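You operate a simulated robot arm through the tools that you are given. There is no shell and no other tool. Be economical: measure what you need, move in short steps, check, and stop when the job is done.

Carry out the task below with a simulated two-armed robot. There is one attempt and no reset: what you move stays moved.

## Task
Make up 400 ml of descaler in the water beaker.
Fine: first pour from the open descaler bottle to the 100 ml line, then top up at the blue cold tap to the 400 ml line; within 20 ml of the first line and 30 ml of the second. Leave the bottle stoppered in its place and the tap shut. Set down upright: descaler bottle, descaler bottle cap, water beaker.

Only the result counts: the job must be done as asked and must still hold three seconds after the hand-in. Knocking over, shifting, dropping, spilling or breaking anything else fails it. A push-on lid holds only when it is set on centred and level and pressed home; a screw cap is set on level and turned clockwise until tight.

## Robot
Two 7-joint arms with two-finger grippers on one trunk, on a base that drives. Base frame: it is fixed to the floor where the robot stands at the start and does not move with it; the origin is under the middle of the robot, x ahead of it, y to its left, z up. Lengths are in mm, angles in rad, forces in N, time in s.
The left shoulder is at the start at [78, 151, 988], the right one opposite. With the tool pointing down near the work surface each hand reaches from about 100 to 780 mm from the robot's upright axis, wherever it stands, measured 20 degrees to its own side. Places, roughly: blue cold tap [800, -600, 1200]; bridge under the cold tap [700, -600, 900]. Payload 2.54 kg a hand.
The tool frame of a hand sits at the grasp point between the pads (the TCP): z along the fingers, y along the line on which they close. The tips reach 30 mm beyond it. The gripper opens to 116 mm. The gripper's body begins 95 mm behind the TCP.
Orientation is that of the tool frame in the base frame, as a unit quaternion [x, y, z, w]. With the fingers straight down and closing along the base's y, the tool's x points along the base's -x, its y along +y and its z along -z.

## Interface
- The arms move only by the tool step_arm. It takes "left_rows", "right_rows" or both (then of equal length, played together; a hand with none holds still); each is one flat list of numbers, 7 for each row, row after row: the turn, a rotation vector about the tool's x, y, z in units of 120 degrees (1.0 is 120 degrees), then the shift along the tool's x, y, z in units of 400 mm (1.0 is 400 mm), then the opening, from 0 (shut) to 1 (fully open). In form: [wx, wy, wz, x, y, z, gripper, wx, wy, wz, x, y, z, gripper, ...]. A call has 1 to 10 rows; each row is the pose to reach, as a shift and turn from the pose commanded when the call began, along the tool's axes at that moment. A call with a number of a shift or a turn outside -1 to 1 is refused whole. Rows are played at 5 a second. More than 50 mm and 0.15 rad between two rows, or a gripper value outside its range, and nothing of the call is played. Where a pose cannot be reached the arm comes as near as it can. A force on the tool above 50 N (or 10 N above the force at the start of the call, whichever is more), or a blocked arm, ends the call early, and 0.2 s more pass. The fingers move at their own pace (about 72 mm/s each) and stop on an object; they squeeze with about 44 N. The grip force told is the motor's: it shows also when the fingers shut on nothing. Time passes only in rows, and 0.2 s behind the last, so rows that repeat a pose let the fingers close. The reply holds the time, the measured pose of the TCP, the force on the tool along the base axes, the opening and the grip force, in the units named above and with some noise, with the torque about the TCP (base axes, N m) and any sound that the robot's microphone picked up.
- Cameras (640 x 400 px; columns grow to the right, rows downward): "scene" is now at [154.8, -27.5, 1135.3]; the picture's right is [-0.32, -0.95, 0.00], its down [-0.28, 0.09, -0.96] and it looks along [0.91, -0.30, -0.29] (base axes); focal length 258 px, centre (320, 200). "left" rides on the left gripper at [69, 15, -122] in its tool frame; the picture's right is [-0.21, 0.98, 0.00], its down [-0.83, -0.18, -0.53] and it looks along [-0.52, -0.12, 0.85] (tool axes); focal length 251 px, centre (320, 200). "right" rides on the right gripper at [69, -15, -122] in its tool frame; the picture's right is [0.21, 0.98, 0.00], its down [-0.83, 0.18, -0.53] and it looks along [-0.52, 0.11, 0.85] (tool axes); focal length 251 px, centre (320, 200). There is no depth. A picture from a camera that has moved, and an enlarged one, comes with that camera's place and axes in the base frame and with its lens.
- get_image(camera): a new picture of that camera. No time passes.
- raise_lower(by): slides the trunk up (or, below 0, down) by that many mm; the arms and the scene camera ride with it, the base frame stays. It gives what a move gives, with no picture.
- drive_base(legs): drives the robot by 1 to 6 legs, each [ahead, left, turn to the left] in mm, mm and rad, along the robot's own axes; the way and the turn of a leg run together, so that a leg with both is an arc; at most 1500 mm and 3.142 rad a leg. The arms and the cameras ride along, it lands a little off, and it stops where it bumps. It gives what a move gives.
- head_to(pan, tilt): turns the head with the scene camera to pan (to the left, within 1.396 rad either way) and tilt (down, from -0.506 to 1.204), counted from straight ahead of the robot. It gives what a move gives.
- close_up(camera, box): a new picture of the part [left, top, right, bottom] of that camera's present view, enlarged. No time passes.
- finish_job(): hands the job in; it is judged then, once.

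Go step by step. Nothing tells you exact positions but the pictures and the camera data: compare them with the known pose of the tool, close in by small moves and look again before you grip or let go. The budget is 120 turns and 92 pictures, counting those below and the enlarged ones. Unless the task says otherwise, let go and move clear before handing in.

The tools are called after "Request:" as name(argument=value, ...) on one line, values as JSON. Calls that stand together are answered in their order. step_arm: Moves the arms, as the interface text tells. Its arguments: {"type":"object","properties":{"left_rows":{"type":"array","items":{"type":"number"}},"right_rows":{"type":"array","items":{"type":"number"}}},"required":[]} The other tools are called the same way: raise_lower (by) slides the trunk up or down; drive_base (legs) drives the base; head_to (pan, tilt) turns the head that bears the scene camera; get_image (camera) takes a picture; close_up (camera, box) takes an enlarged picture of a part of a camera's view; finish_job () hands the job in.

At the start:

```text
time: 0.0
left_tool_pos: [406.7, 29.2, 1001.1]
left_tool_rot: [-0.001, 1.0, 0.001, 0.0]
left_ft_force: [0.2, -0.1, -0.3]
left_wrist_torque: [-0.01, 0.01, -0.01]
left_grip_width: 116.0
left_grasp_force: 0.1
right_tool_pos: [326.1, -354.7, 999.9]
right_tool_rot: [0.001, 1.0, 0.0, 0.0]
right_ft_force: [-1.1, -0.8, -0.2]
right_wrist_torque: [0.04, 0.02, 0.01]
right_grip_width: 115.9
right_grasp_force: 0.1
trunk travel left (down, up): [-225.0, 64.0]
robot x, y, heading: [3.3, -4.2, 0.002]
head pan, tilt: [-0.321, 0.297]
```

scene: 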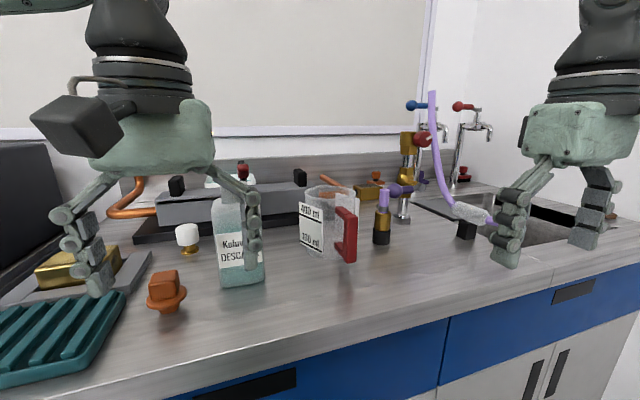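
right: 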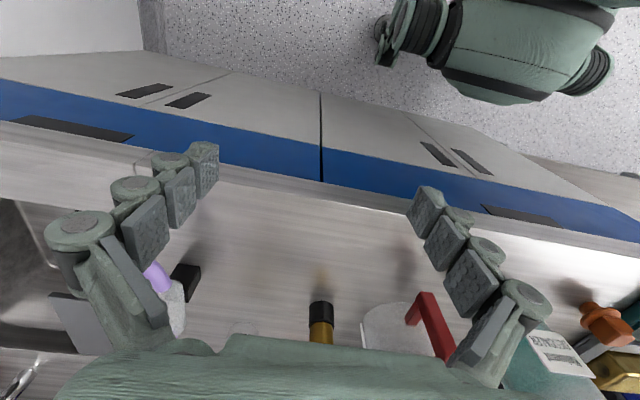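
left: 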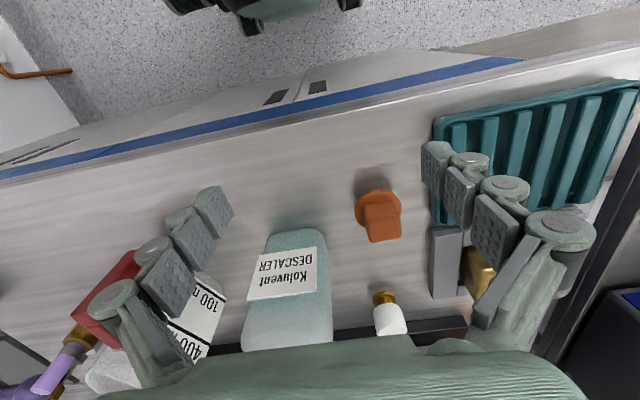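

I see a teal descaler bottle, a beaker with a red handle, an orange stopper-like part and a white/gold one, and the taps at the right. I'll look closer before moving.

Request:
close_up(camera="scene", box=[120, 160, 400, 335])

Request:
close_up(camera="scene", box=[370, 80, 600, 260])

Request:
close_up(camera="left", box=[60, 170, 440, 400])

```text
2.29 times, centred on (260, 248) of scene
camera zoom: at [154.8, -27.5, 1135.3], right [-0.32, -0.95, 0.0], down [-0.28, 0.09, -0.96], along [0.91, -0.3, -0.29], focal length 588 px, centre (457, 91)
```

zoom: 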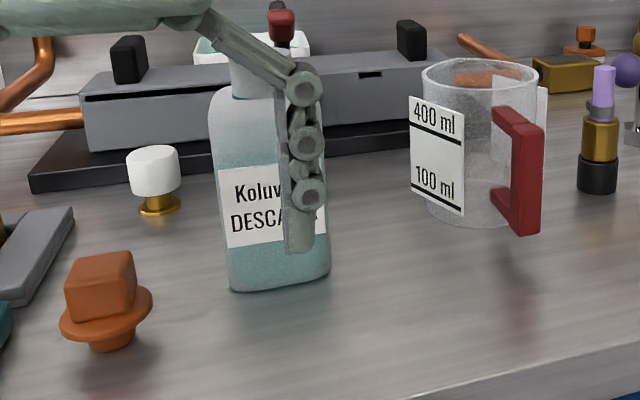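

```text
2.22 times, centred on (485, 170) of scene
camera zoom: at [154.8, -27.5, 1135.3], right [-0.32, -0.95, 0.0], down [-0.28, 0.09, -0.96], along [0.91, -0.3, -0.29], focal length 572 px, centre (-47, 267)
```

zoom: 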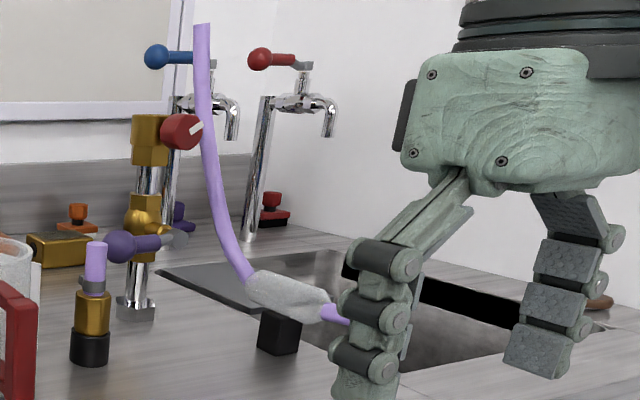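

```text
1.68 times, centred on (250, 285) of left
camera zoom: at [338.7, 43.5, 1121.9], right [0.21, 0.98, 0.0], down [0.83, -0.18, 0.53], along [0.52, -0.11, -0.85], focal length 424 px, centre (438, 57)
```

zoom: 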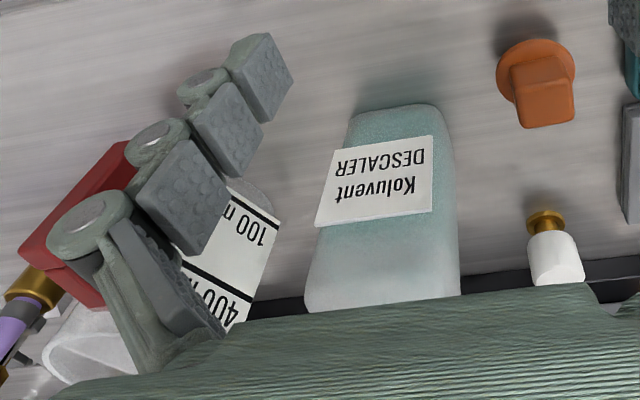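

The left hand hides the bottle's neck. I'll move it up and to the left, then look again.

Request:
step_arm(left_rows=[0, 0, 0, 0, 0.05, -0.1, 1, 0, 0, 0, 0, 0.12, -0.2, 1, 0, 0, 0, 0, 0.2, -0.29, 1, 0, 0, 0, 0, 0.3, -0.36, 1, 0, 0, 0, 0.1, 0.36, -0.38, 1])

Request:
get_image(camera="scene")

Request:
get_image(camera="left")

Request:
close_up(camera="scene", box=[120, 150, 420, 338])

```text
time: 1.2
left_tool_pos: [367.1, 172.7, 1154.6]
left_tool_rot: [-0.001, 1.0, -0.001, 0.001]
left_ft_force: [0.4, -0.1, -0.5]
left_wrist_torque: [-0.03, -0.01, -0.01]
left_grip_width: 116.0
left_grasp_force: 0.0
right_tool_pos: [324.0, -356.3, 1000.3]
right_tool_rot: [0.001, 1.0, 0.0, 0.0]
right_ft_force: [0.4, 0.6, -0.5]
right_wrist_torque: [-0.01, -0.02, -0.03]
right_grip_width: 116.0
right_grasp_force: 0.0
trunk travel left (down, up): [-225.0, 64.0]
robot x, y, heading: [4.7, 2.3, 0.0]
head pan, tilt: [-0.321, 0.297]
```

```text
85 pictures are left
camera scene: at [154.0, -27.2, 1135.5], right [-0.32, -0.95, 0.0], down [-0.28, 0.09, -0.96], along [0.91, -0.3, -0.29], focal length 258 px, centre (320, 200)
```

scene: 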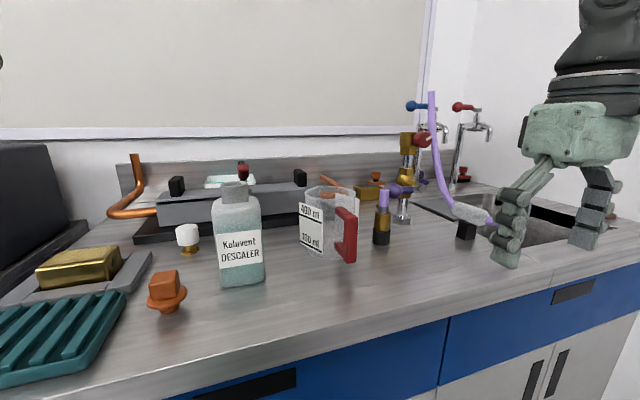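

```text
84 pictures are left
camera left: at [297.7, 188.4, 1275.4], right [0.21, 0.98, 0.0], down [0.83, -0.18, 0.54], along [0.52, -0.12, -0.84], focal length 251 px, centre (320, 200)
```

left: 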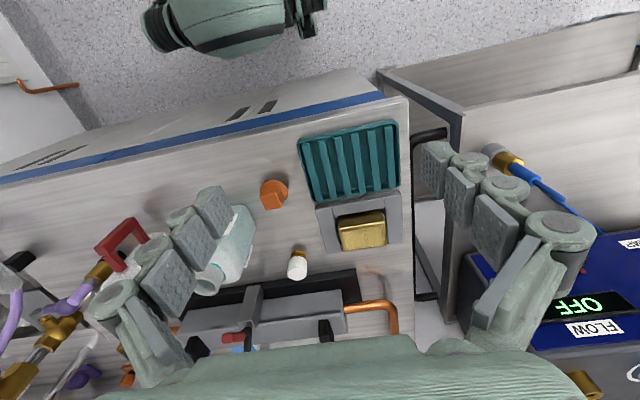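

```text
2.13 times, centred on (270, 244) of scene
camera zoom: at [154.0, -27.2, 1135.5], right [-0.32, -0.95, 0.0], down [-0.28, 0.09, -0.96], along [0.91, -0.3, -0.29], focal length 548 px, centre (426, 106)
```

zoom: 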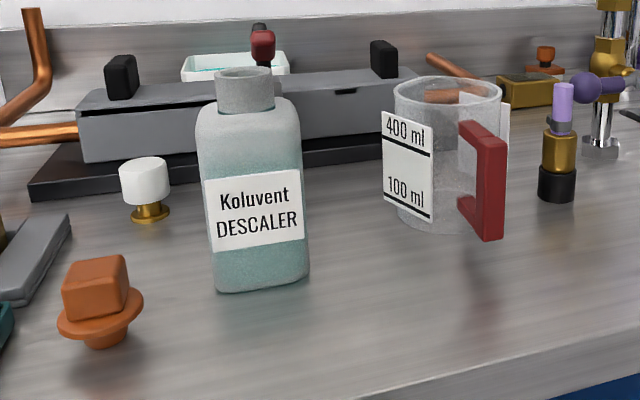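

The bottle is open with a plain neck. I'll inspect the two stopper candidates and the beaker from above, and look around the tap.

Request:
close_up(camera="left", box=[60, 160, 340, 335])

Request:
head_to(pan=-0.75, tilt=0.25)

Request:
get_image(camera="scene")

```text
2.29 times, centred on (200, 248) of left
camera zoom: at [297.7, 188.4, 1275.4], right [0.21, 0.98, 0.0], down [0.83, -0.18, 0.54], along [0.52, -0.12, -0.84], focal length 575 px, centre (594, 91)
```

zoom: 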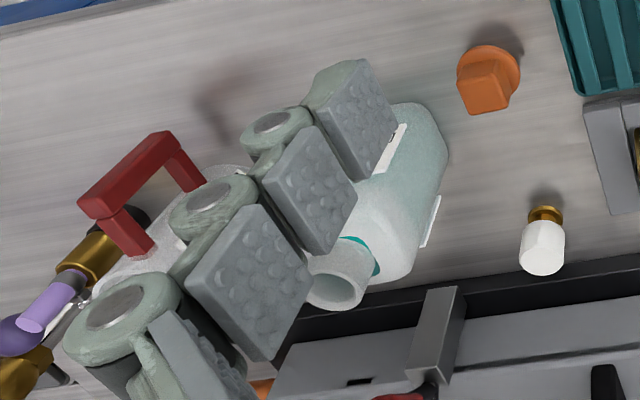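

```text
time: 2.1
left_tool_pos: [367.4, 171.0, 1152.6]
left_tool_rot: [0.0, 1.0, 0.0, 0.0]
left_ft_force: [-0.8, 0.0, -0.7]
left_wrist_torque: [0.02, 0.0, 0.0]
left_grip_width: 116.0
left_grasp_force: 0.0
right_tool_pos: [325.2, -354.6, 999.1]
right_tool_rot: [0.0, 1.0, -0.001, 0.0]
right_ft_force: [0.6, 0.7, 0.4]
right_wrist_torque: [-0.02, 0.02, -0.01]
right_grip_width: 116.3
right_grasp_force: 0.0
trunk travel left (down, up): [-225.0, 64.0]
robot x, y, heading: [5.2, 4.1, -0.001]
head pan, tilt: [-0.75, 0.25]
```

```text
81 pictures are left
camera scene: at [134.6, -61.6, 1139.7], right [-0.68, -0.73, 0.0], down [-0.18, 0.17, -0.97], along [0.71, -0.66, -0.25], focal length 258 px, centre (320, 200)
```

scene: 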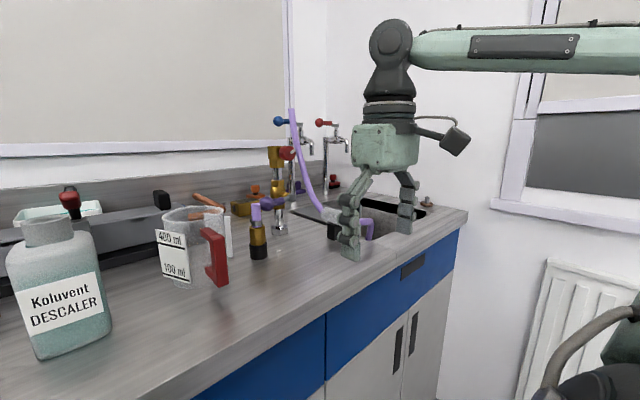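

Orange part looks like a plug stopper; I'll zoom on both candidates and the bottle mouth to be sure.

Request:
close_up(camera="left", box=[250, 170, 330, 290])

Request:
head_to(pan=-0.15, tilt=0.55)

Request:
get_image(camera="scene")

Request:
close_up(camera="scene", box=[180, 80, 340, 210])

```text
3.33 times, centred on (290, 230) of left
camera zoom: at [299.2, 187.3, 1274.9], right [0.21, 0.98, 0.0], down [0.83, -0.18, 0.53], along [0.52, -0.11, -0.85], focal length 838 px, centre (420, 100)
```

zoom: 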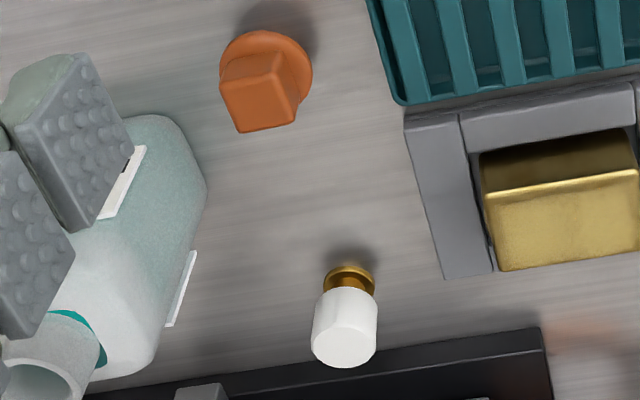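

```text
time: 3.1
left_tool_pos: [366.3, 173.1, 1153.1]
left_tool_rot: [-0.002, 1.0, 0.0, 0.0]
left_ft_force: [0.9, -0.4, 0.6]
left_wrist_torque: [0.01, -0.01, -0.01]
left_grip_width: 116.0
left_grasp_force: 0.0
right_tool_pos: [324.7, -355.4, 1001.4]
right_tool_rot: [0.001, 1.0, 0.0, 0.0]
right_ft_force: [-0.4, 0.3, -0.7]
right_wrist_torque: [-0.05, 0.0, 0.01]
right_grip_width: 116.3
right_grasp_force: 0.1
trunk travel left (down, up): [-225.0, 64.0]
robot x, y, heading: [-1.3, 2.1, 0.003]
head pan, tilt: [-0.15, 0.55]
```

```text
79 pictures are left
camera scene: at [155.0, -11.5, 1112.0], right [-0.15, -0.99, 0.0], down [-0.52, 0.08, -0.85], along [0.84, -0.13, -0.52], focal length 258 px, centre (320, 200)
```

scene: 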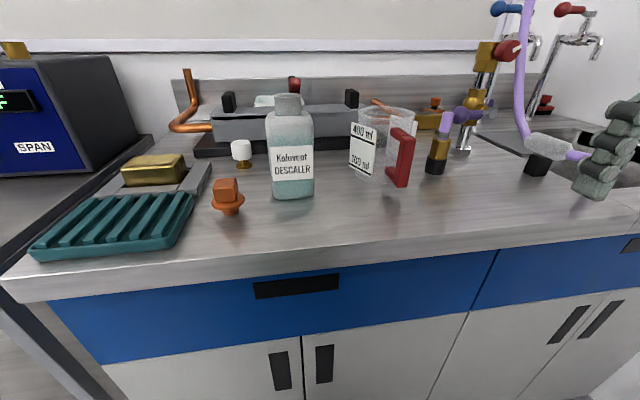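

```text
3.08 times, centred on (260, 145) of scene
camera zoom: at [155.0, -11.5, 1112.0], right [-0.15, -0.99, 0.0], down [-0.52, 0.08, -0.85], along [0.84, -0.13, -0.52], focal length 792 px, centre (505, 369)
```

zoom: 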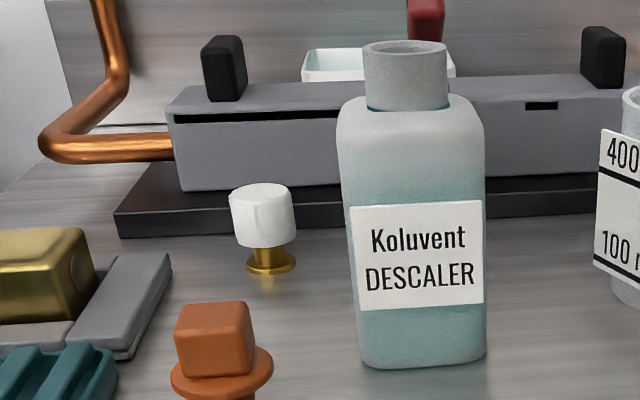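

The stopper is clearly the orange one (plug under a flange). The bottle stands around [549, -28], top about 1045, table near 895. I'll pitch the left hand to 30° below horizontal in front of the bottle.

Request:
step_arm(left_rows=[0, -0.0625, 0, -0.016, -0.0625, 0.034, 1, 0, -0.125, 0, -0.032, -0.125, 0.068, 1, 0, -0.1875, 0, -0.048, -0.1875, 0.1, 1, 0, -0.25, 0, -0.064, -0.25, 0.135, 1, 0, -0.3125, 0, -0.08, -0.3125, 0.17, 1, 0, -0.375, 0, -0.096, -0.375, 0.2, 1, 0, -0.4375, 0, -0.11, -0.4375, 0.235, 1, 0, -0.5, 0, -0.13, -0.5, 0.27, 1])

Request:
get_image(camera="scene")

Request:
get_image(camera="left")

```text
time: 4.8
left_tool_pos: [452.8, -0.3, 1095.2]
left_tool_rot: [-0.099, 0.9, -0.03, 0.424]
left_ft_force: [-1.4, -0.5, -2.2]
left_wrist_torque: [0.01, -0.27, -0.03]
left_grip_width: 116.0
left_grasp_force: 0.1
right_tool_pos: [325.1, -355.5, 1000.0]
right_tool_rot: [0.001, 1.0, 0.0, 0.0]
right_ft_force: [0.0, 0.2, 0.0]
right_wrist_torque: [-0.04, -0.01, -0.01]
right_grip_width: 116.0
right_grasp_force: 0.0
trunk travel left (down, up): [-225.0, 64.0]
robot x, y, heading: [0.6, -0.4, 0.001]
head pan, tilt: [-0.15, 0.55]
stopped in row 8 (left hand): the arm was blocked; the commanded pose is now the measured one
```

```text
77 pictures are left
camera scene: at [152.2, -14.6, 1105.8], right [-0.19, -0.98, 0.0], down [-0.57, 0.11, -0.81], along [0.8, -0.16, -0.58], focal length 258 px, centre (320, 200)
```

scene: 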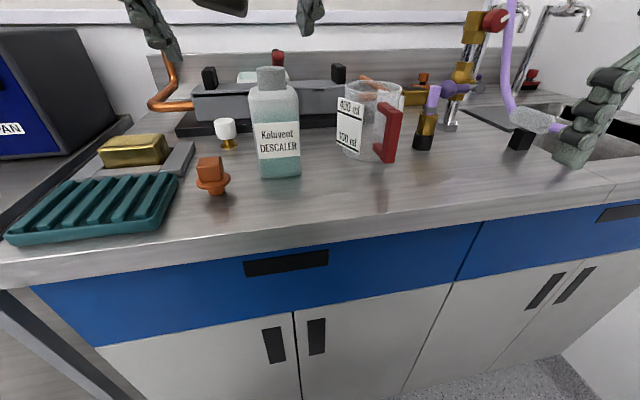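

```text
76 pictures are left
camera left: at [314.8, -3.2, 1118.9], right [-0.02, 1.0, 0.03], down [0.13, -0.02, 0.99], along [0.99, 0.02, -0.13], focal length 251 px, centre (320, 200)
```

left: 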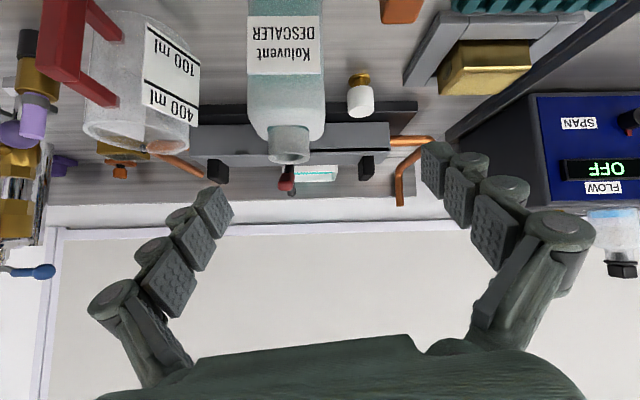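

The left arm bumped the head because the bottle is too central. I'll back it off to the left, then drive the base to the right so the bottle sits in front of the left shoulder.

Request:
step_arm(left_rows=[0, 0, 0, 0, 0.1, 0, 1, 0, 0, 0, 0, 0.2, 0, 1, 0, 0, 0, 0, 0.3, 0, 1, 0, 0, 0, 0, 0.4, 0, 1])

Request:
head_to(pan=-0.15, tilt=0.5)

Request:
drive_base(legs=[[-30, -200, 0]])

Request:
get_image(camera="scene")

```text
time: 5.8
left_tool_pos: [425.4, 156.5, 1073.1]
left_tool_rot: [-0.093, 0.899, -0.029, 0.427]
left_ft_force: [1.3, -0.8, 0.0]
left_wrist_torque: [0.01, -0.03, 0.0]
left_grip_width: 116.3
left_grasp_force: 0.0
right_tool_pos: [325.4, -354.7, 1000.2]
right_tool_rot: [0.001, 1.0, 0.0, 0.001]
right_ft_force: [-0.4, 0.4, -0.7]
right_wrist_torque: [0.0, 0.02, 0.05]
right_grip_width: 115.8
right_grasp_force: 0.0
trunk travel left (down, up): [-225.0, 64.0]
robot x, y, heading: [-2.1, -0.4, -0.003]
head pan, tilt: [-0.15, 0.55]
```

```text
time: 6.4
left_tool_pos: [427.6, 155.3, 1073.7]
left_tool_rot: [-0.095, 0.9, -0.027, 0.425]
left_ft_force: [0.2, 0.3, -0.6]
left_wrist_torque: [0.05, 0.0, -0.01]
left_grip_width: 115.9
left_grasp_force: 0.0
right_tool_pos: [326.4, -355.7, 999.5]
right_tool_rot: [0.001, 1.0, 0.0, 0.0]
right_ft_force: [0.0, -0.5, -0.4]
right_wrist_torque: [0.0, -0.01, 0.06]
right_grip_width: 116.0
right_grasp_force: 0.0
trunk travel left (down, up): [-225.0, 64.0]
robot x, y, heading: [1.5, -0.2, -0.003]
head pan, tilt: [-0.15, 0.499]
```

```text
time: 8.9
left_tool_pos: [397.6, -41.1, 1073.1]
left_tool_rot: [-0.093, 0.9, -0.029, 0.424]
left_ft_force: [0.2, -0.1, -0.5]
left_wrist_torque: [0.02, 0.02, 0.03]
left_grip_width: 116.1
left_grasp_force: 0.0
right_tool_pos: [295.3, -552.5, 999.4]
right_tool_rot: [0.001, 1.0, 0.0, -0.001]
right_ft_force: [-1.1, 0.3, 0.0]
right_wrist_torque: [-0.03, -0.01, 0.03]
right_grip_width: 116.1
right_grasp_force: 0.0
trunk travel left (down, up): [-225.0, 64.0]
robot x, y, heading: [-29.9, -195.4, -0.004]
head pan, tilt: [-0.15, 0.499]
```

```text
75 pictures are left
camera scene: at [126.8, -207.7, 1116.6], right [-0.15, -0.99, 0.0], down [-0.47, 0.07, -0.88], along [0.87, -0.13, -0.48], focal length 258 px, centre (320, 200)
```

scene: 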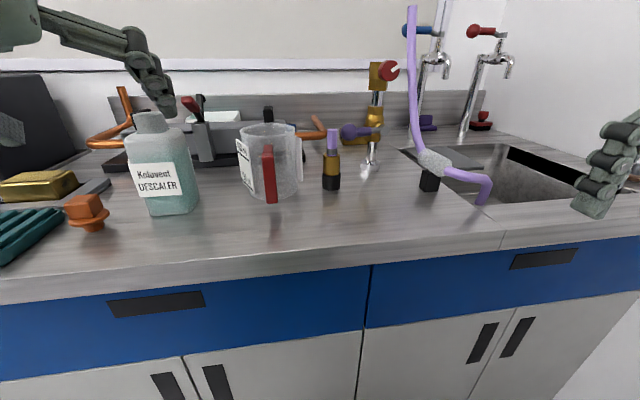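

Base is well placed: bottle and beaker are both visible, beaker about [590, -183] with its handle toward me. I'll level the left hand's orientation and check its view.

Request:
step_arm(left_rows=[0.0102, -0.0395, 0.0455, 0, 0, 0, 1, 0.0205, -0.079, 0.091, 0, 0, 0, 1, 0.0205, -0.079, 0.091, 0, 0, 0, 1])

Request:
get_image(camera="left")

Request:
close_up(camera="scene", box=[60, 80, 340, 255])

```text
time: 9.7
left_tool_pos: [396.5, -40.3, 1073.8]
left_tool_rot: [-0.001, 0.866, 0.001, 0.499]
left_ft_force: [-0.1, -0.2, 0.0]
left_wrist_torque: [0.02, -0.01, 0.01]
left_grip_width: 116.2
left_grasp_force: 0.0
right_tool_pos: [295.5, -551.2, 1000.7]
right_tool_rot: [0.001, 1.0, 0.0, 0.0]
right_ft_force: [0.2, 0.6, -0.6]
right_wrist_torque: [0.01, 0.0, 0.03]
right_grip_width: 116.2
right_grasp_force: 0.1
trunk travel left (down, up): [-225.0, 64.0]
robot x, y, heading: [-31.3, -194.0, -0.008]
head pan, tilt: [-0.15, 0.499]
```

```text
74 pictures are left
camera left: at [258.2, -26.3, 1073.9], right [0.11, 0.98, 0.19], down [-0.05, -0.18, 0.98], along [0.99, -0.11, 0.03], focal length 251 px, centre (320, 200)
```

left: 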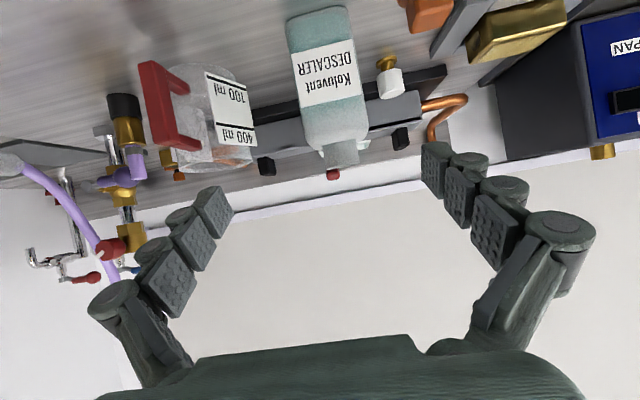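

```text
2.29 times, centred on (200, 168) of scene
camera zoom: at [126.8, -207.6, 1116.6], right [-0.15, -0.99, 0.0], down [-0.47, 0.07, -0.88], along [0.87, -0.13, -0.48], focal length 588 px, centre (594, 274)
```

zoom: 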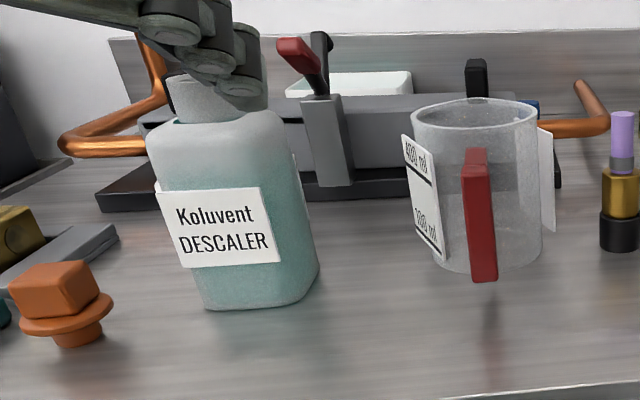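

Estimates agree: bottle mouth about [549, -22, 1040]. Moving in to a pre-grasp just in front of the bottle.

Request:
step_arm(left_rows=[0, 0, 0, 0.013, 0.013, 0.088, 1, 0, 0, 0, 0.026, 0.027, 0.176, 1, 0, 0, 0, 0.0385, 0.04, 0.263, 1, 0, 0, 0, 0.0385, 0.04, 0.263, 1])

Request:
get_image(camera="left")

Request:
close_up(camera="scene", box=[60, 80, 340, 255])

```text
time: 10.7
left_tool_pos: [479.9, -22.8, 1006.0]
left_tool_rot: [0.0, 0.867, 0.0, 0.499]
left_ft_force: [0.3, -0.5, -0.6]
left_wrist_torque: [0.05, 0.01, 0.02]
left_grip_width: 116.0
left_grasp_force: 0.1
right_tool_pos: [295.7, -552.9, 999.7]
right_tool_rot: [0.001, 1.0, 0.0, 0.0]
right_ft_force: [-1.0, 0.5, 0.0]
right_wrist_torque: [0.0, 0.02, -0.04]
right_grip_width: 115.9
right_grasp_force: 0.1
trunk travel left (down, up): [-225.0, 64.0]
robot x, y, heading: [-28.8, -198.2, -0.005]
head pan, tilt: [-0.15, 0.499]
```

```text
72 pictures are left
camera left: at [340.3, -7.7, 1006.9], right [0.11, 0.98, 0.19], down [-0.05, -0.18, 0.98], along [0.99, -0.11, 0.03], focal length 251 px, centre (320, 200)
```

left: 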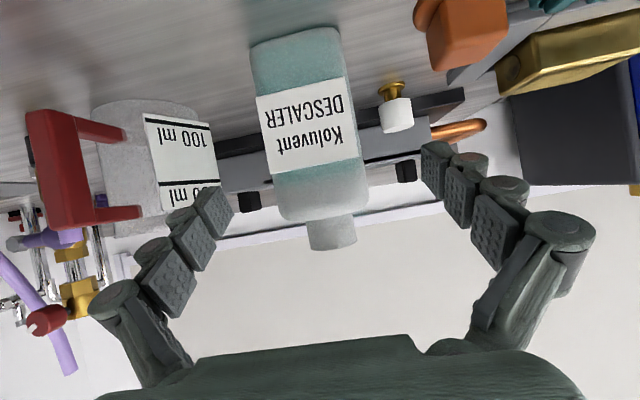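

```text
2.29 times, centred on (200, 168) of scene
camera zoom: at [126.8, -207.6, 1116.6], right [-0.15, -0.99, 0.0], down [-0.47, 0.07, -0.88], along [0.87, -0.13, -0.48], focal length 588 px, centre (594, 274)
```

zoom: 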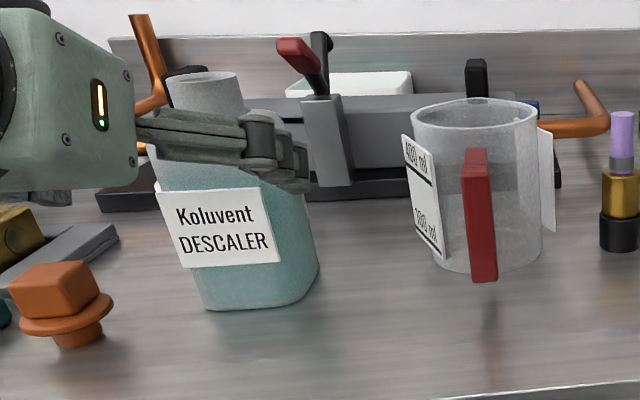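

Bottle centre at y≈-26. Advancing 80 mm along the fingers, then gripping the body.

Request:
step_arm(left_rows=[0, 0, 0, 0, -0.01, 0.05, 1, 0, 0, 0, 0, -0.01, 0.1, 1, 0, 0, 0, 0, -0.01, 0.15, 1, 0, 0, 0, 0, -0.01, 0.2, 1, 0, 0, 0, 0, -0.01, 0.2, 1])

Request:
close_up(camera="scene", box=[60, 80, 340, 255])

Request:
get_image(camera="left")

```text
time: 11.9
left_tool_pos: [550.9, -26.9, 966.4]
left_tool_rot: [-0.001, 0.866, 0.0, 0.5]
left_ft_force: [0.1, 1.1, -0.2]
left_wrist_torque: [-0.01, -0.01, -0.01]
left_grip_width: 116.1
left_grasp_force: 0.1
right_tool_pos: [295.1, -551.4, 1000.9]
right_tool_rot: [0.001, 1.0, 0.001, 0.0]
right_ft_force: [0.1, 0.3, -0.7]
right_wrist_torque: [0.0, -0.01, 0.01]
right_grip_width: 116.0
right_grasp_force: 0.0
trunk travel left (down, up): [-225.0, 64.0]
robot x, y, heading: [-27.1, -195.9, 0.001]
head pan, tilt: [-0.15, 0.499]
```

```text
2.29 times, centred on (200, 168) of scene
camera zoom: at [126.8, -207.6, 1116.6], right [-0.15, -0.99, 0.0], down [-0.47, 0.07, -0.88], along [0.87, -0.13, -0.48], focal length 588 px, centre (594, 274)
```

zoom: 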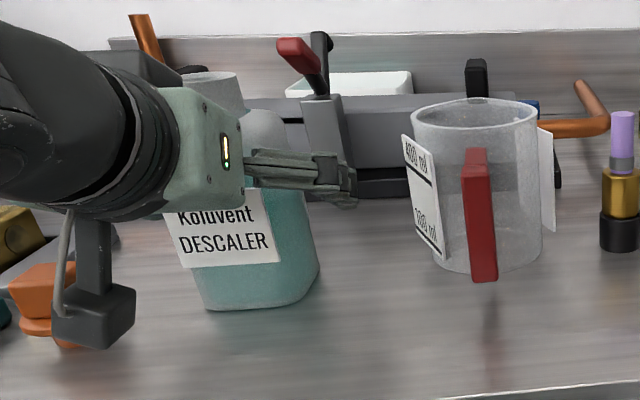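

```text
69 pictures are left
camera left: at [411.9, -13.1, 968.0], right [0.11, 0.98, 0.19], down [-0.05, -0.18, 0.98], along [0.99, -0.11, 0.03], focal length 251 px, centre (320, 200)
```

left: 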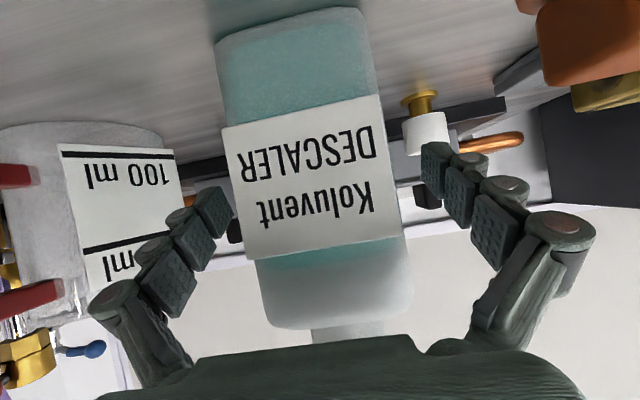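

Good straddle. Liquid level is just above the label. Closing the grip.

Request:
step_arm(left_rows=[0, 0, 0, 0, 0, 0, 0, 0, 0, 0, 0, 0, 0, 0, 0, 0, 0, 0, 0, 0, 0, 0, 0, 0, 0, 0, 0, 0, 0, 0, 0, 0, 0, 0, 0])

Request:
get_image(camera="left")

```text
time: 13.1
left_tool_pos: [552.0, -27.1, 967.1]
left_tool_rot: [-0.001, 0.866, 0.0, 0.499]
left_ft_force: [0.8, 1.0, 1.3]
left_wrist_torque: [0.08, 0.04, -0.07]
left_grip_width: 67.4
left_grasp_force: 43.9
right_tool_pos: [294.4, -550.6, 1000.6]
right_tool_rot: [0.001, 1.0, 0.0, 0.0]
right_ft_force: [-0.6, 0.1, 0.5]
right_wrist_torque: [0.02, -0.04, -0.04]
right_grip_width: 116.1
right_grasp_force: 0.2
trunk travel left (down, up): [-225.0, 64.0]
robot x, y, heading: [-33.3, -197.6, -0.0]
head pan, tilt: [-0.15, 0.499]
```

```text
68 pictures are left
camera left: at [411.5, -13.0, 968.0], right [0.11, 0.98, 0.19], down [-0.05, -0.18, 0.98], along [0.99, -0.11, 0.03], focal length 251 px, centre (320, 200)
```

left: 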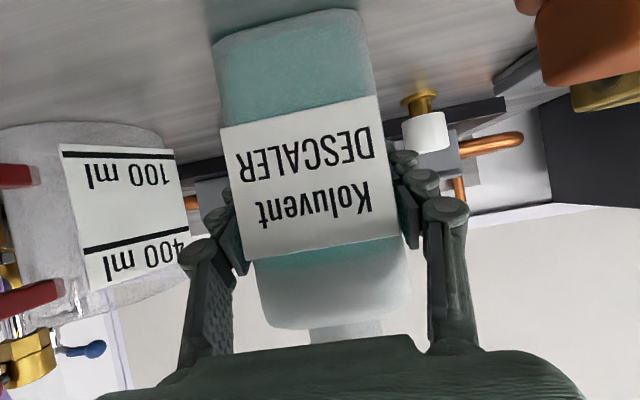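

Held at 67 mm. Lifting straight up 130 mm.

Request:
step_arm(left_rows=[0, 0, 0, -0.035, 0, -0.02, 0, 0, 0, 0, -0.09, 0, -0.052, 0, 0, 0, 0, -0.155, 0, -0.09, 0, 0, 0, 0, -0.22, 0, -0.127, 0, 0, 0, 0, -0.2815, 0, -0.1625, 0, 0, 0, 0, -0.2815, 0, -0.1625, 0])

Request:
get_image(camera="scene")

```text
time: 14.5
left_tool_pos: [549.8, -27.1, 1096.4]
left_tool_rot: [-0.001, 0.866, 0.0, 0.501]
left_ft_force: [-0.1, 0.5, -3.7]
left_wrist_torque: [0.0, -0.05, 0.0]
left_grip_width: 67.3
left_grasp_force: 44.1
right_tool_pos: [295.3, -550.9, 999.5]
right_tool_rot: [0.001, 1.0, 0.0, 0.0]
right_ft_force: [0.1, 0.3, -0.2]
right_wrist_torque: [0.0, -0.03, 0.01]
right_grip_width: 116.2
right_grasp_force: 0.1
trunk travel left (down, up): [-225.0, 64.0]
robot x, y, heading: [-28.4, -195.9, 0.0]
head pan, tilt: [-0.15, 0.499]
```

```text
67 pictures are left
camera scene: at [127.1, -207.4, 1116.5], right [-0.15, -0.99, 0.0], down [-0.47, 0.07, -0.88], along [0.87, -0.13, -0.48], focal length 258 px, centre (320, 200)
```

scene: 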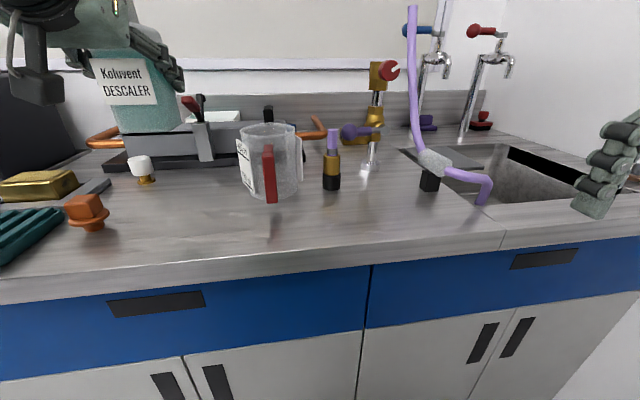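

Held well. Now I'll roll about the finger axis while carrying the bottle toward the beaker, stopping at about 60° tilt, before any flow.

Request:
step_arm(left_rows=[0, 0, 0.06, -0.01, -0.02, 0.018, 0, 0, 0, 0.125, -0.02, -0.042, 0.036, 0, 0, 0, 0.19, -0.031, -0.064, 0.054, 0, 0, 0, 0.255, -0.042, -0.086, 0.072, 0, 0, 0, 0.32, -0.053, -0.108, 0.09, 0, 0, 0, 0.385, -0.064, -0.13, 0.11, 0, 0, 0, 0.45, -0.075, -0.152, 0.13, 0, 0, 0, 0.515, -0.085, -0.175, 0.148, 0, 0, 0, 0.55, -0.095, -0.195, 0.1645, 0, 0, 0, 0.583, -0.095, -0.195, 0.1645, 0])

Request:
get_image(camera="scene")

```text
time: 16.7
left_tool_pos: [626.4, -106.6, 1098.4]
left_tool_rot: [0.497, 0.709, 0.287, 0.409]
left_ft_force: [0.0, 0.0, -3.9]
left_wrist_torque: [-0.01, -0.01, 0.01]
left_grip_width: 67.4
left_grasp_force: 44.2
right_tool_pos: [295.4, -551.5, 1000.7]
right_tool_rot: [0.001, 1.0, 0.0, -0.001]
right_ft_force: [0.5, 1.3, -0.4]
right_wrist_torque: [0.0, 0.01, 0.0]
right_grip_width: 116.3
right_grasp_force: 0.1
trunk travel left (down, up): [-225.0, 64.0]
robot x, y, heading: [-32.1, -196.3, -0.002]
head pan, tilt: [-0.15, 0.499]
```

```text
66 pictures are left
camera scene: at [127.0, -207.5, 1116.5], right [-0.15, -0.99, 0.0], down [-0.47, 0.07, -0.88], along [0.87, -0.13, -0.48], focal length 258 px, centre (320, 200)
```

scene: 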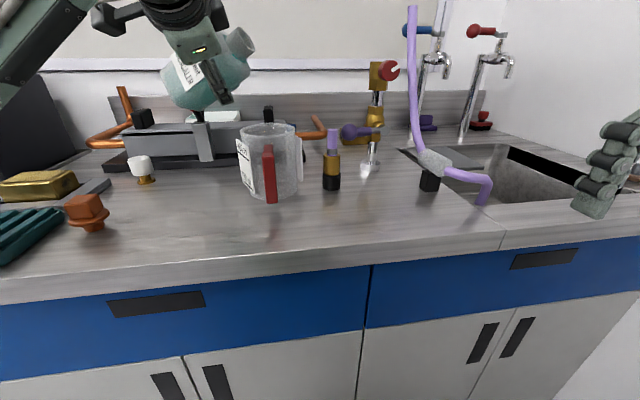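

The mouth is near where predicted, over the beaker. Lowering 35 mm and rolling a bit more to just before flow, then checking.

Request:
step_arm(left_rows=[0, 0, 0, 0.013, -0.035, 0.022, 0, 0, 0, 0, 0.026, -0.071, 0.044, 0, 0, 0, 0.04, 0.026, -0.071, 0.044, 0, 0, 0, 0.085, 0.026, -0.071, 0.044, 0, 0, 0, 0.085, 0.026, -0.071, 0.044, 0])

Request:
close_up(camera="scene", box=[160, 20, 360, 220])

```text
time: 17.9
left_tool_pos: [625.1, -109.8, 1062.5]
left_tool_rot: [0.559, 0.661, 0.323, 0.382]
left_ft_force: [-10.6, -23.1, 5.4]
left_wrist_torque: [0.52, -0.34, -0.35]
left_grip_width: 67.7
left_grasp_force: 43.9
right_tool_pos: [293.5, -554.3, 1000.1]
right_tool_rot: [0.001, 1.0, 0.002, 0.001]
right_ft_force: [0.0, 0.0, 0.2]
right_wrist_torque: [0.01, 0.03, -0.04]
right_grip_width: 116.0
right_grasp_force: 0.1
trunk travel left (down, up): [-225.0, 64.0]
robot x, y, heading: [-31.5, -196.2, -0.004]
head pan, tilt: [-0.15, 0.499]
```

```text
2.00 times, centred on (260, 120) of scene
camera zoom: at [125.3, -210.1, 1116.8], right [-0.15, -0.99, 0.0], down [-0.47, 0.08, -0.88], along [0.87, -0.13, -0.48], focal length 515 px, centre (440, 360)
```

zoom: 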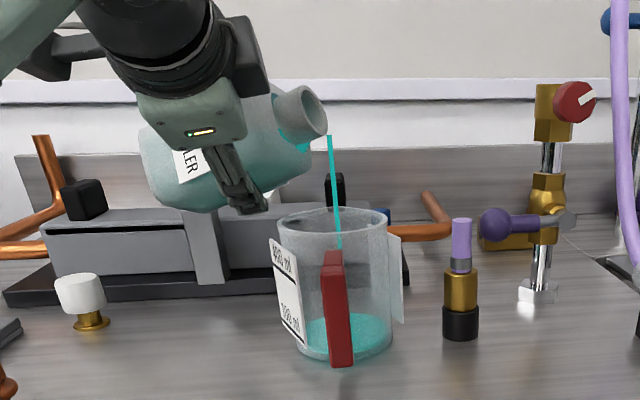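

It's already pouring into the beaker, but the 23 N side force says the bottle's base is touching something behind it (the red-handled lever). Backing off and righting at once.

Request:
step_arm(left_rows=[0, 0, -0.065, -0.041, 0.016, -0.036, 0, 0, 0, -0.135, -0.055, 0.055, -0.065, 0])

Request:
close_up(camera="scene", box=[100, 20, 360, 220])

```text
time: 18.5
left_tool_pos: [616.8, -123.2, 1096.1]
left_tool_rot: [0.456, 0.737, 0.266, 0.422]
left_ft_force: [0.8, 0.0, -3.7]
left_wrist_torque: [0.0, -0.04, -0.01]
left_grip_width: 67.6
left_grasp_force: 43.6
right_tool_pos: [295.4, -551.3, 1000.3]
right_tool_rot: [0.001, 1.0, 0.0, 0.001]
right_ft_force: [-0.4, -0.5, -0.4]
right_wrist_torque: [0.03, 0.0, 0.03]
right_grip_width: 116.0
right_grasp_force: 0.1
trunk travel left (down, up): [-225.0, 64.0]
robot x, y, heading: [-27.4, -194.8, -0.006]
head pan, tilt: [-0.15, 0.499]
```

```text
2.00 times, centred on (230, 120) of scene
camera zoom: at [127.1, -207.5, 1116.4], right [-0.15, -0.99, 0.0], down [-0.47, 0.07, -0.88], along [0.87, -0.13, -0.48], focal length 515 px, centre (500, 360)
```

zoom: 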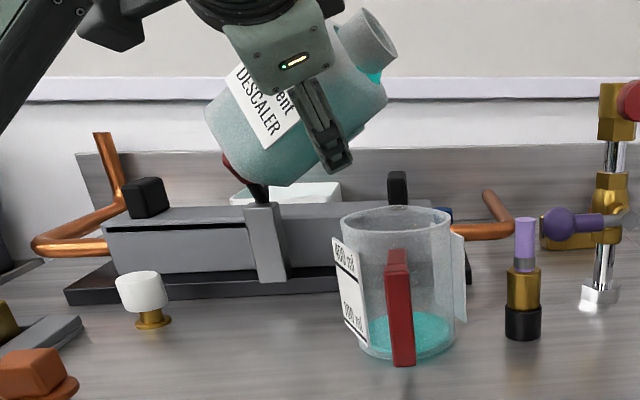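

Force is gone and the flow has stopped. Reading the level closely.

Request:
close_up(camera="scene", box=[225, 110, 345, 210])

```text
4.00 times, centred on (285, 160) of scene
camera zoom: at [127.1, -207.5, 1116.4], right [-0.15, -0.99, 0.0], down [-0.47, 0.07, -0.88], along [0.87, -0.13, -0.48], focal length 1030 px, centre (460, 360)
```

zoom: 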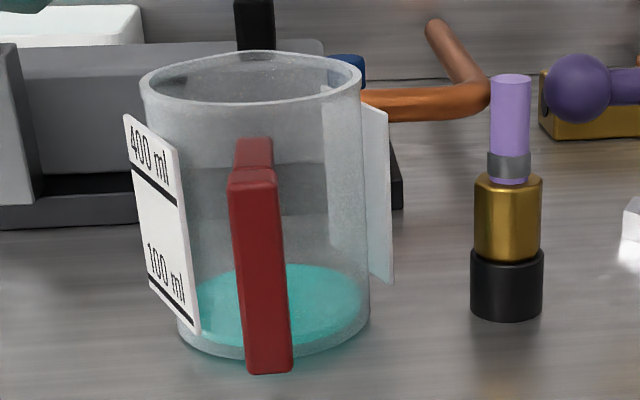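

About 20–25 ml so far by my geometry (100 ml line at z≈917, surface ≈903). I'll raise the bottle to clear the lever and pour again from a little higher, in stages.

Request:
step_arm(left_rows=[0, 0, 0, 0.003, 0.05, -0.008, 0, 0, 0, 0, 0.006, 0.1015, -0.0165, 0, 0, 0, 0.06, 0.006, 0.1015, -0.0165, 0, 0, 0, 0.1, 0.006, 0.1015, -0.0165, 0])

Request:
close_up(camera="scene", box=[165, 10, 365, 210])

```text
time: 19.5
left_tool_pos: [628.7, -105.6, 1129.7]
left_tool_rot: [0.532, 0.683, 0.309, 0.394]
left_ft_force: [-0.6, -0.4, -3.3]
left_wrist_torque: [-0.01, -0.08, 0.01]
left_grip_width: 67.4
left_grasp_force: 43.9
right_tool_pos: [295.6, -551.4, 999.7]
right_tool_rot: [0.001, 1.0, 0.0, -0.001]
right_ft_force: [-0.5, 0.1, -0.1]
right_wrist_torque: [0.05, -0.03, 0.02]
right_grip_width: 116.2
right_grasp_force: 0.0
trunk travel left (down, up): [-225.0, 64.0]
robot x, y, heading: [-27.5, -194.5, -0.0]
head pan, tilt: [-0.15, 0.499]
```

```text
2.00 times, centred on (265, 110) of scene
camera zoom: at [127.1, -207.5, 1116.5], right [-0.15, -0.99, 0.0], down [-0.47, 0.07, -0.88], along [0.87, -0.13, -0.48], focal length 515 px, centre (430, 380)
```

zoom: 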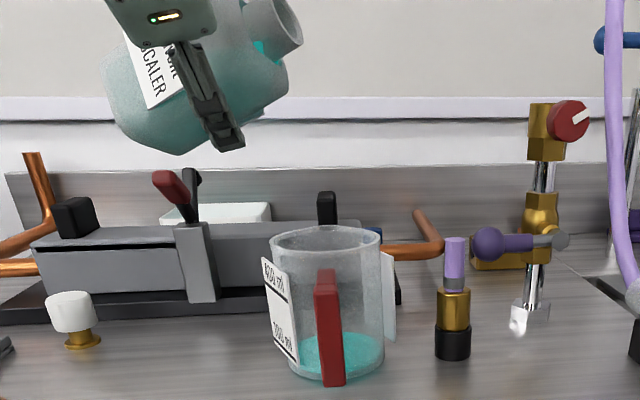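

No flow yet, the lever is untouched and clear. Tilting a few degrees more.

Request:
step_arm(left_rows=[0, 0, 0.035, 0, 0, 0, 0])

Request:
close_up(camera="scene", box=[165, 10, 365, 210])

```text
time: 19.9
left_tool_pos: [630.8, -104.3, 1129.6]
left_tool_rot: [0.558, 0.662, 0.322, 0.383]
left_ft_force: [0.8, -0.5, -3.4]
left_wrist_torque: [-0.03, -0.04, 0.01]
left_grip_width: 67.4
left_grasp_force: 44.6
right_tool_pos: [296.2, -550.6, 1000.2]
right_tool_rot: [0.001, 1.0, -0.001, 0.0]
right_ft_force: [0.3, -0.5, -0.1]
right_wrist_torque: [-0.03, 0.02, 0.02]
right_grip_width: 116.1
right_grasp_force: 0.0
trunk travel left (down, up): [-225.0, 64.0]
robot x, y, heading: [-30.7, -192.7, 0.001]
head pan, tilt: [-0.15, 0.499]
```

```text
2.00 times, centred on (265, 110) of scene
camera zoom: at [127.1, -207.5, 1116.5], right [-0.15, -0.99, 0.0], down [-0.47, 0.07, -0.88], along [0.87, -0.13, -0.48], focal length 515 px, centre (430, 380)
```

zoom: 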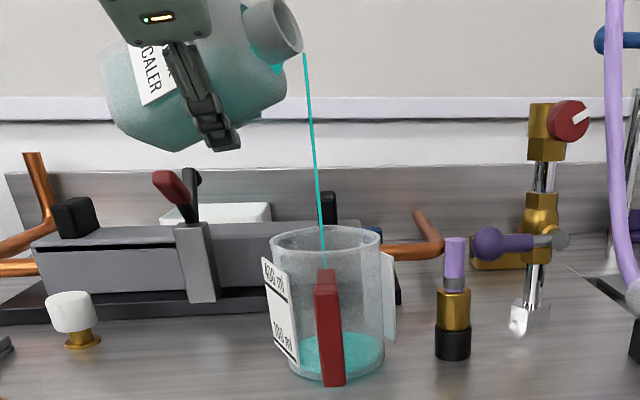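

Thin stream landing centrally. Holding for a short while.

Request:
step_arm(left_rows=[0, 0, 0, 0, 0, 0, 0, 0, 0, 0.01, 0, 0, 0, 0, 0, 0, 0.01, 0, 0, 0, 0])

Request:
close_up(camera="scene", box=[225, 110, 345, 210])

```text
time: 20.7
left_tool_pos: [628.7, -105.4, 1130.7]
left_tool_rot: [0.564, 0.657, 0.326, 0.379]
left_ft_force: [0.2, 0.7, -3.3]
left_wrist_torque: [-0.03, -0.05, -0.02]
left_grip_width: 67.4
left_grasp_force: 43.8
right_tool_pos: [295.3, -551.6, 1000.7]
right_tool_rot: [0.0, 1.0, 0.001, 0.0]
right_ft_force: [0.5, 0.5, 0.3]
right_wrist_torque: [-0.03, -0.01, 0.02]
right_grip_width: 115.8
right_grasp_force: 0.0
trunk travel left (down, up): [-225.0, 64.0]
robot x, y, heading: [-30.1, -193.3, -0.005]
head pan, tilt: [-0.15, 0.499]
```

```text
4.00 times, centred on (285, 160) of scene
camera zoom: at [127.1, -207.6, 1116.5], right [-0.15, -0.99, 0.0], down [-0.47, 0.07, -0.88], along [0.87, -0.13, -0.48], focal length 1030 px, centre (460, 360)
```

zoom: 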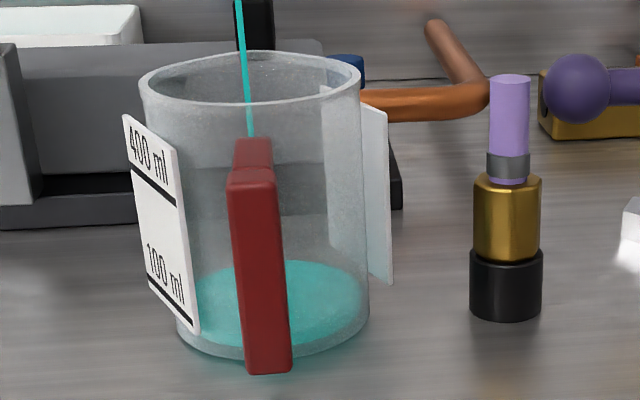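

Rate seems about 15–20 ml/s; holding another second.

Request:
step_arm(left_rows=[0, 0, 0, 0, 0, 0, 0, 0, 0, 0.008, 0, 0, 0, 0, 0, 0, 0.008, 0, 0, 0, 0, 0, 0, 0.008, 0, 0, 0, 0])

Request:
close_up(camera="scene", box=[225, 110, 345, 210])

```text
time: 21.7
left_tool_pos: [630.0, -103.8, 1130.0]
left_tool_rot: [0.57, 0.652, 0.329, 0.376]
left_ft_force: [-1.3, 0.1, -3.1]
left_wrist_torque: [-0.01, -0.03, 0.03]
left_grip_width: 67.6
left_grasp_force: 44.3
right_tool_pos: [295.0, -551.3, 999.5]
right_tool_rot: [0.001, 1.0, 0.0, 0.0]
right_ft_force: [0.2, -0.3, 0.9]
right_wrist_torque: [0.01, 0.01, 0.01]
right_grip_width: 115.7
right_grasp_force: 0.0
trunk travel left (down, up): [-225.0, 64.0]
robot x, y, heading: [-29.7, -196.7, 0.002]
head pan, tilt: [-0.15, 0.499]
```

```text
4.00 times, centred on (285, 160) of scene
camera zoom: at [127.1, -207.5, 1116.5], right [-0.15, -0.99, 0.0], down [-0.47, 0.07, -0.88], along [0.87, -0.13, -0.48], focal length 1030 px, centre (460, 360)
```

zoom: 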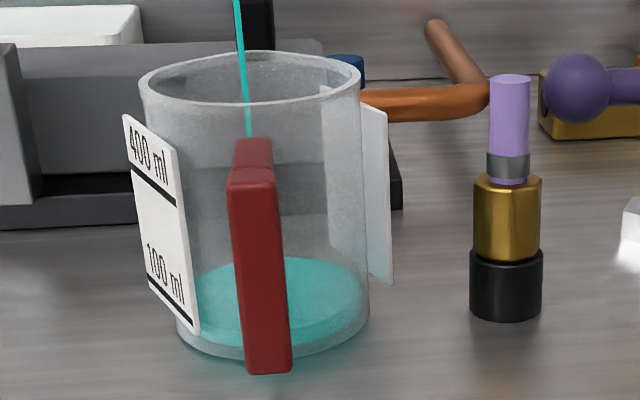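

Surface has risen to roughly 50 ml. Holding 1.4 s more, then righting slightly to stop.

Request:
step_arm(left_rows=[0, 0, 0, 0, 0, 0, 0, 0, 0, 0.008, 0, 0, 0, 0, 0, 0, 0.008, 0, 0, 0, 0, 0, 0, 0.008, 0, 0, 0, 0, 0, 0, 0.008, 0, 0, 0, 0, 0, 0, -0.055, 0, 0, 0, 0])

Request:
close_up(camera="scene", box=[225, 110, 345, 210])

```text
time: 23.1
left_tool_pos: [628.6, -103.5, 1131.3]
left_tool_rot: [0.531, 0.683, 0.307, 0.395]
left_ft_force: [0.0, 0.0, -3.2]
left_wrist_torque: [0.0, -0.05, -0.01]
left_grip_width: 67.5
left_grasp_force: 44.0
right_tool_pos: [295.9, -551.3, 999.8]
right_tool_rot: [0.001, 1.0, 0.0, 0.0]
right_ft_force: [0.6, -0.2, -0.8]
right_wrist_torque: [-0.01, 0.02, -0.01]
right_grip_width: 115.9
right_grasp_force: 0.0
trunk travel left (down, up): [-225.0, 64.0]
robot x, y, heading: [-28.2, -196.7, -0.007]
head pan, tilt: [-0.15, 0.499]
```

```text
4.00 times, centred on (285, 160) of scene
camera zoom: at [127.2, -207.6, 1116.5], right [-0.15, -0.99, 0.0], down [-0.47, 0.07, -0.88], along [0.87, -0.13, -0.48], focal length 1030 px, centre (460, 360)
```

zoom: 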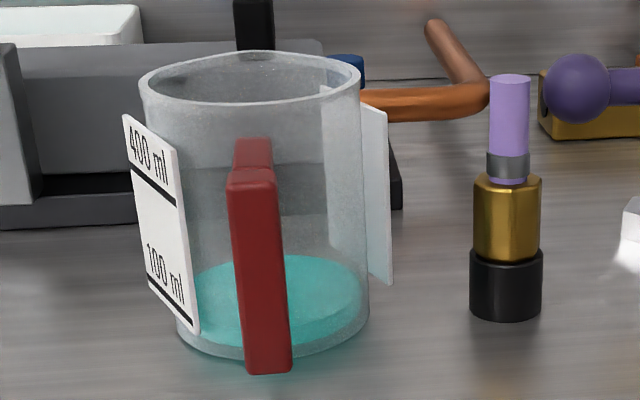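

About 60 ml by this view. For an accurate reading I'll bring the right hand's camera low in front of the beaker, near surface height.

Request:
step_arm(right_rows=[0, -0.05, 0, -0.024, 0.0955, 0.0137, 1, 0, -0.1, 0, -0.0475, 0.191, 0.0275, 1, 0, -0.15, 0, -0.071, 0.2865, 0.041, 1, 0, -0.2, 0, -0.095, 0.382, 0.055, 1, 0, -0.25, 0, -0.119, 0.4775, 0.069, 1, 0, -0.3, 0, -0.1425, 0.573, 0.0825, 1, 0, -0.35, 0, -0.166, 0.6685, 0.096, 1, 0, -0.4, 0, -0.19, 0.764, 0.11, 1, 0, -0.45, 0, -0.214, 0.8595, 0.124, 1, 0, -0.5, 0, -0.2375, 0.955, 0.1375, 1])

Request:
get_image(camera="right")

```text
time: 25.3
left_tool_pos: [629.4, -103.6, 1129.0]
left_tool_rot: [0.531, 0.684, 0.307, 0.394]
left_ft_force: [0.1, -0.6, -3.6]
left_wrist_torque: [-0.03, -0.02, 0.01]
left_grip_width: 67.2
left_grasp_force: 44.4
right_tool_pos: [402.3, -263.4, 991.2]
right_tool_rot: [0.002, 0.878, 0.0, 0.478]
right_ft_force: [-0.2, -0.5, 0.0]
right_wrist_torque: [-0.05, -0.04, -0.02]
right_grip_width: 115.6
right_grasp_force: 0.1
right hand out of reach, approached as far as the arm can: row 8, 9, 10
trunk travel left (down, up): [-225.0, 64.0]
robot x, y, heading: [-28.3, -197.5, -0.004]
head pan, tilt: [-0.15, 0.499]
```

```text
57 pictures are left
camera right: at [262.2, -276.1, 1001.2], right [-0.11, 0.98, -0.18], down [0.0, 0.18, 0.98], along [0.99, 0.11, -0.02], focal length 251 px, centre (320, 200)
```

right: 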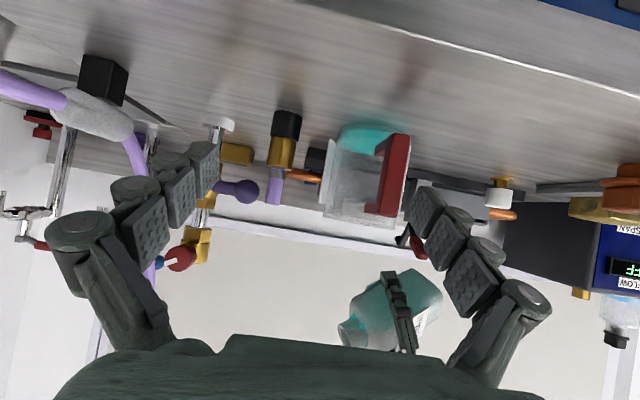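

Request:
step_arm(right_rows=[0, 0, 0, -0.006, 0, 0.055, 1, 0, 0, 0, -0.012, 0, 0.111, 1])

```text
time: 25.9
left_tool_pos: [629.8, -103.1, 1130.1]
left_tool_rot: [0.532, 0.683, 0.307, 0.394]
left_ft_force: [0.1, -0.2, -4.1]
left_wrist_torque: [0.0, -0.04, -0.01]
left_grip_width: 67.4
left_grasp_force: 43.5
right_tool_pos: [441.9, -258.1, 973.1]
right_tool_rot: [0.001, 0.879, 0.0, 0.477]
right_ft_force: [0.5, -0.8, -0.3]
right_wrist_torque: [0.01, -0.01, -0.02]
right_grip_width: 115.8
right_grasp_force: 0.1
trunk travel left (down, up): [-225.0, 64.0]
robot x, y, heading: [-30.9, -201.2, -0.002]
head pan, tilt: [-0.15, 0.499]
```

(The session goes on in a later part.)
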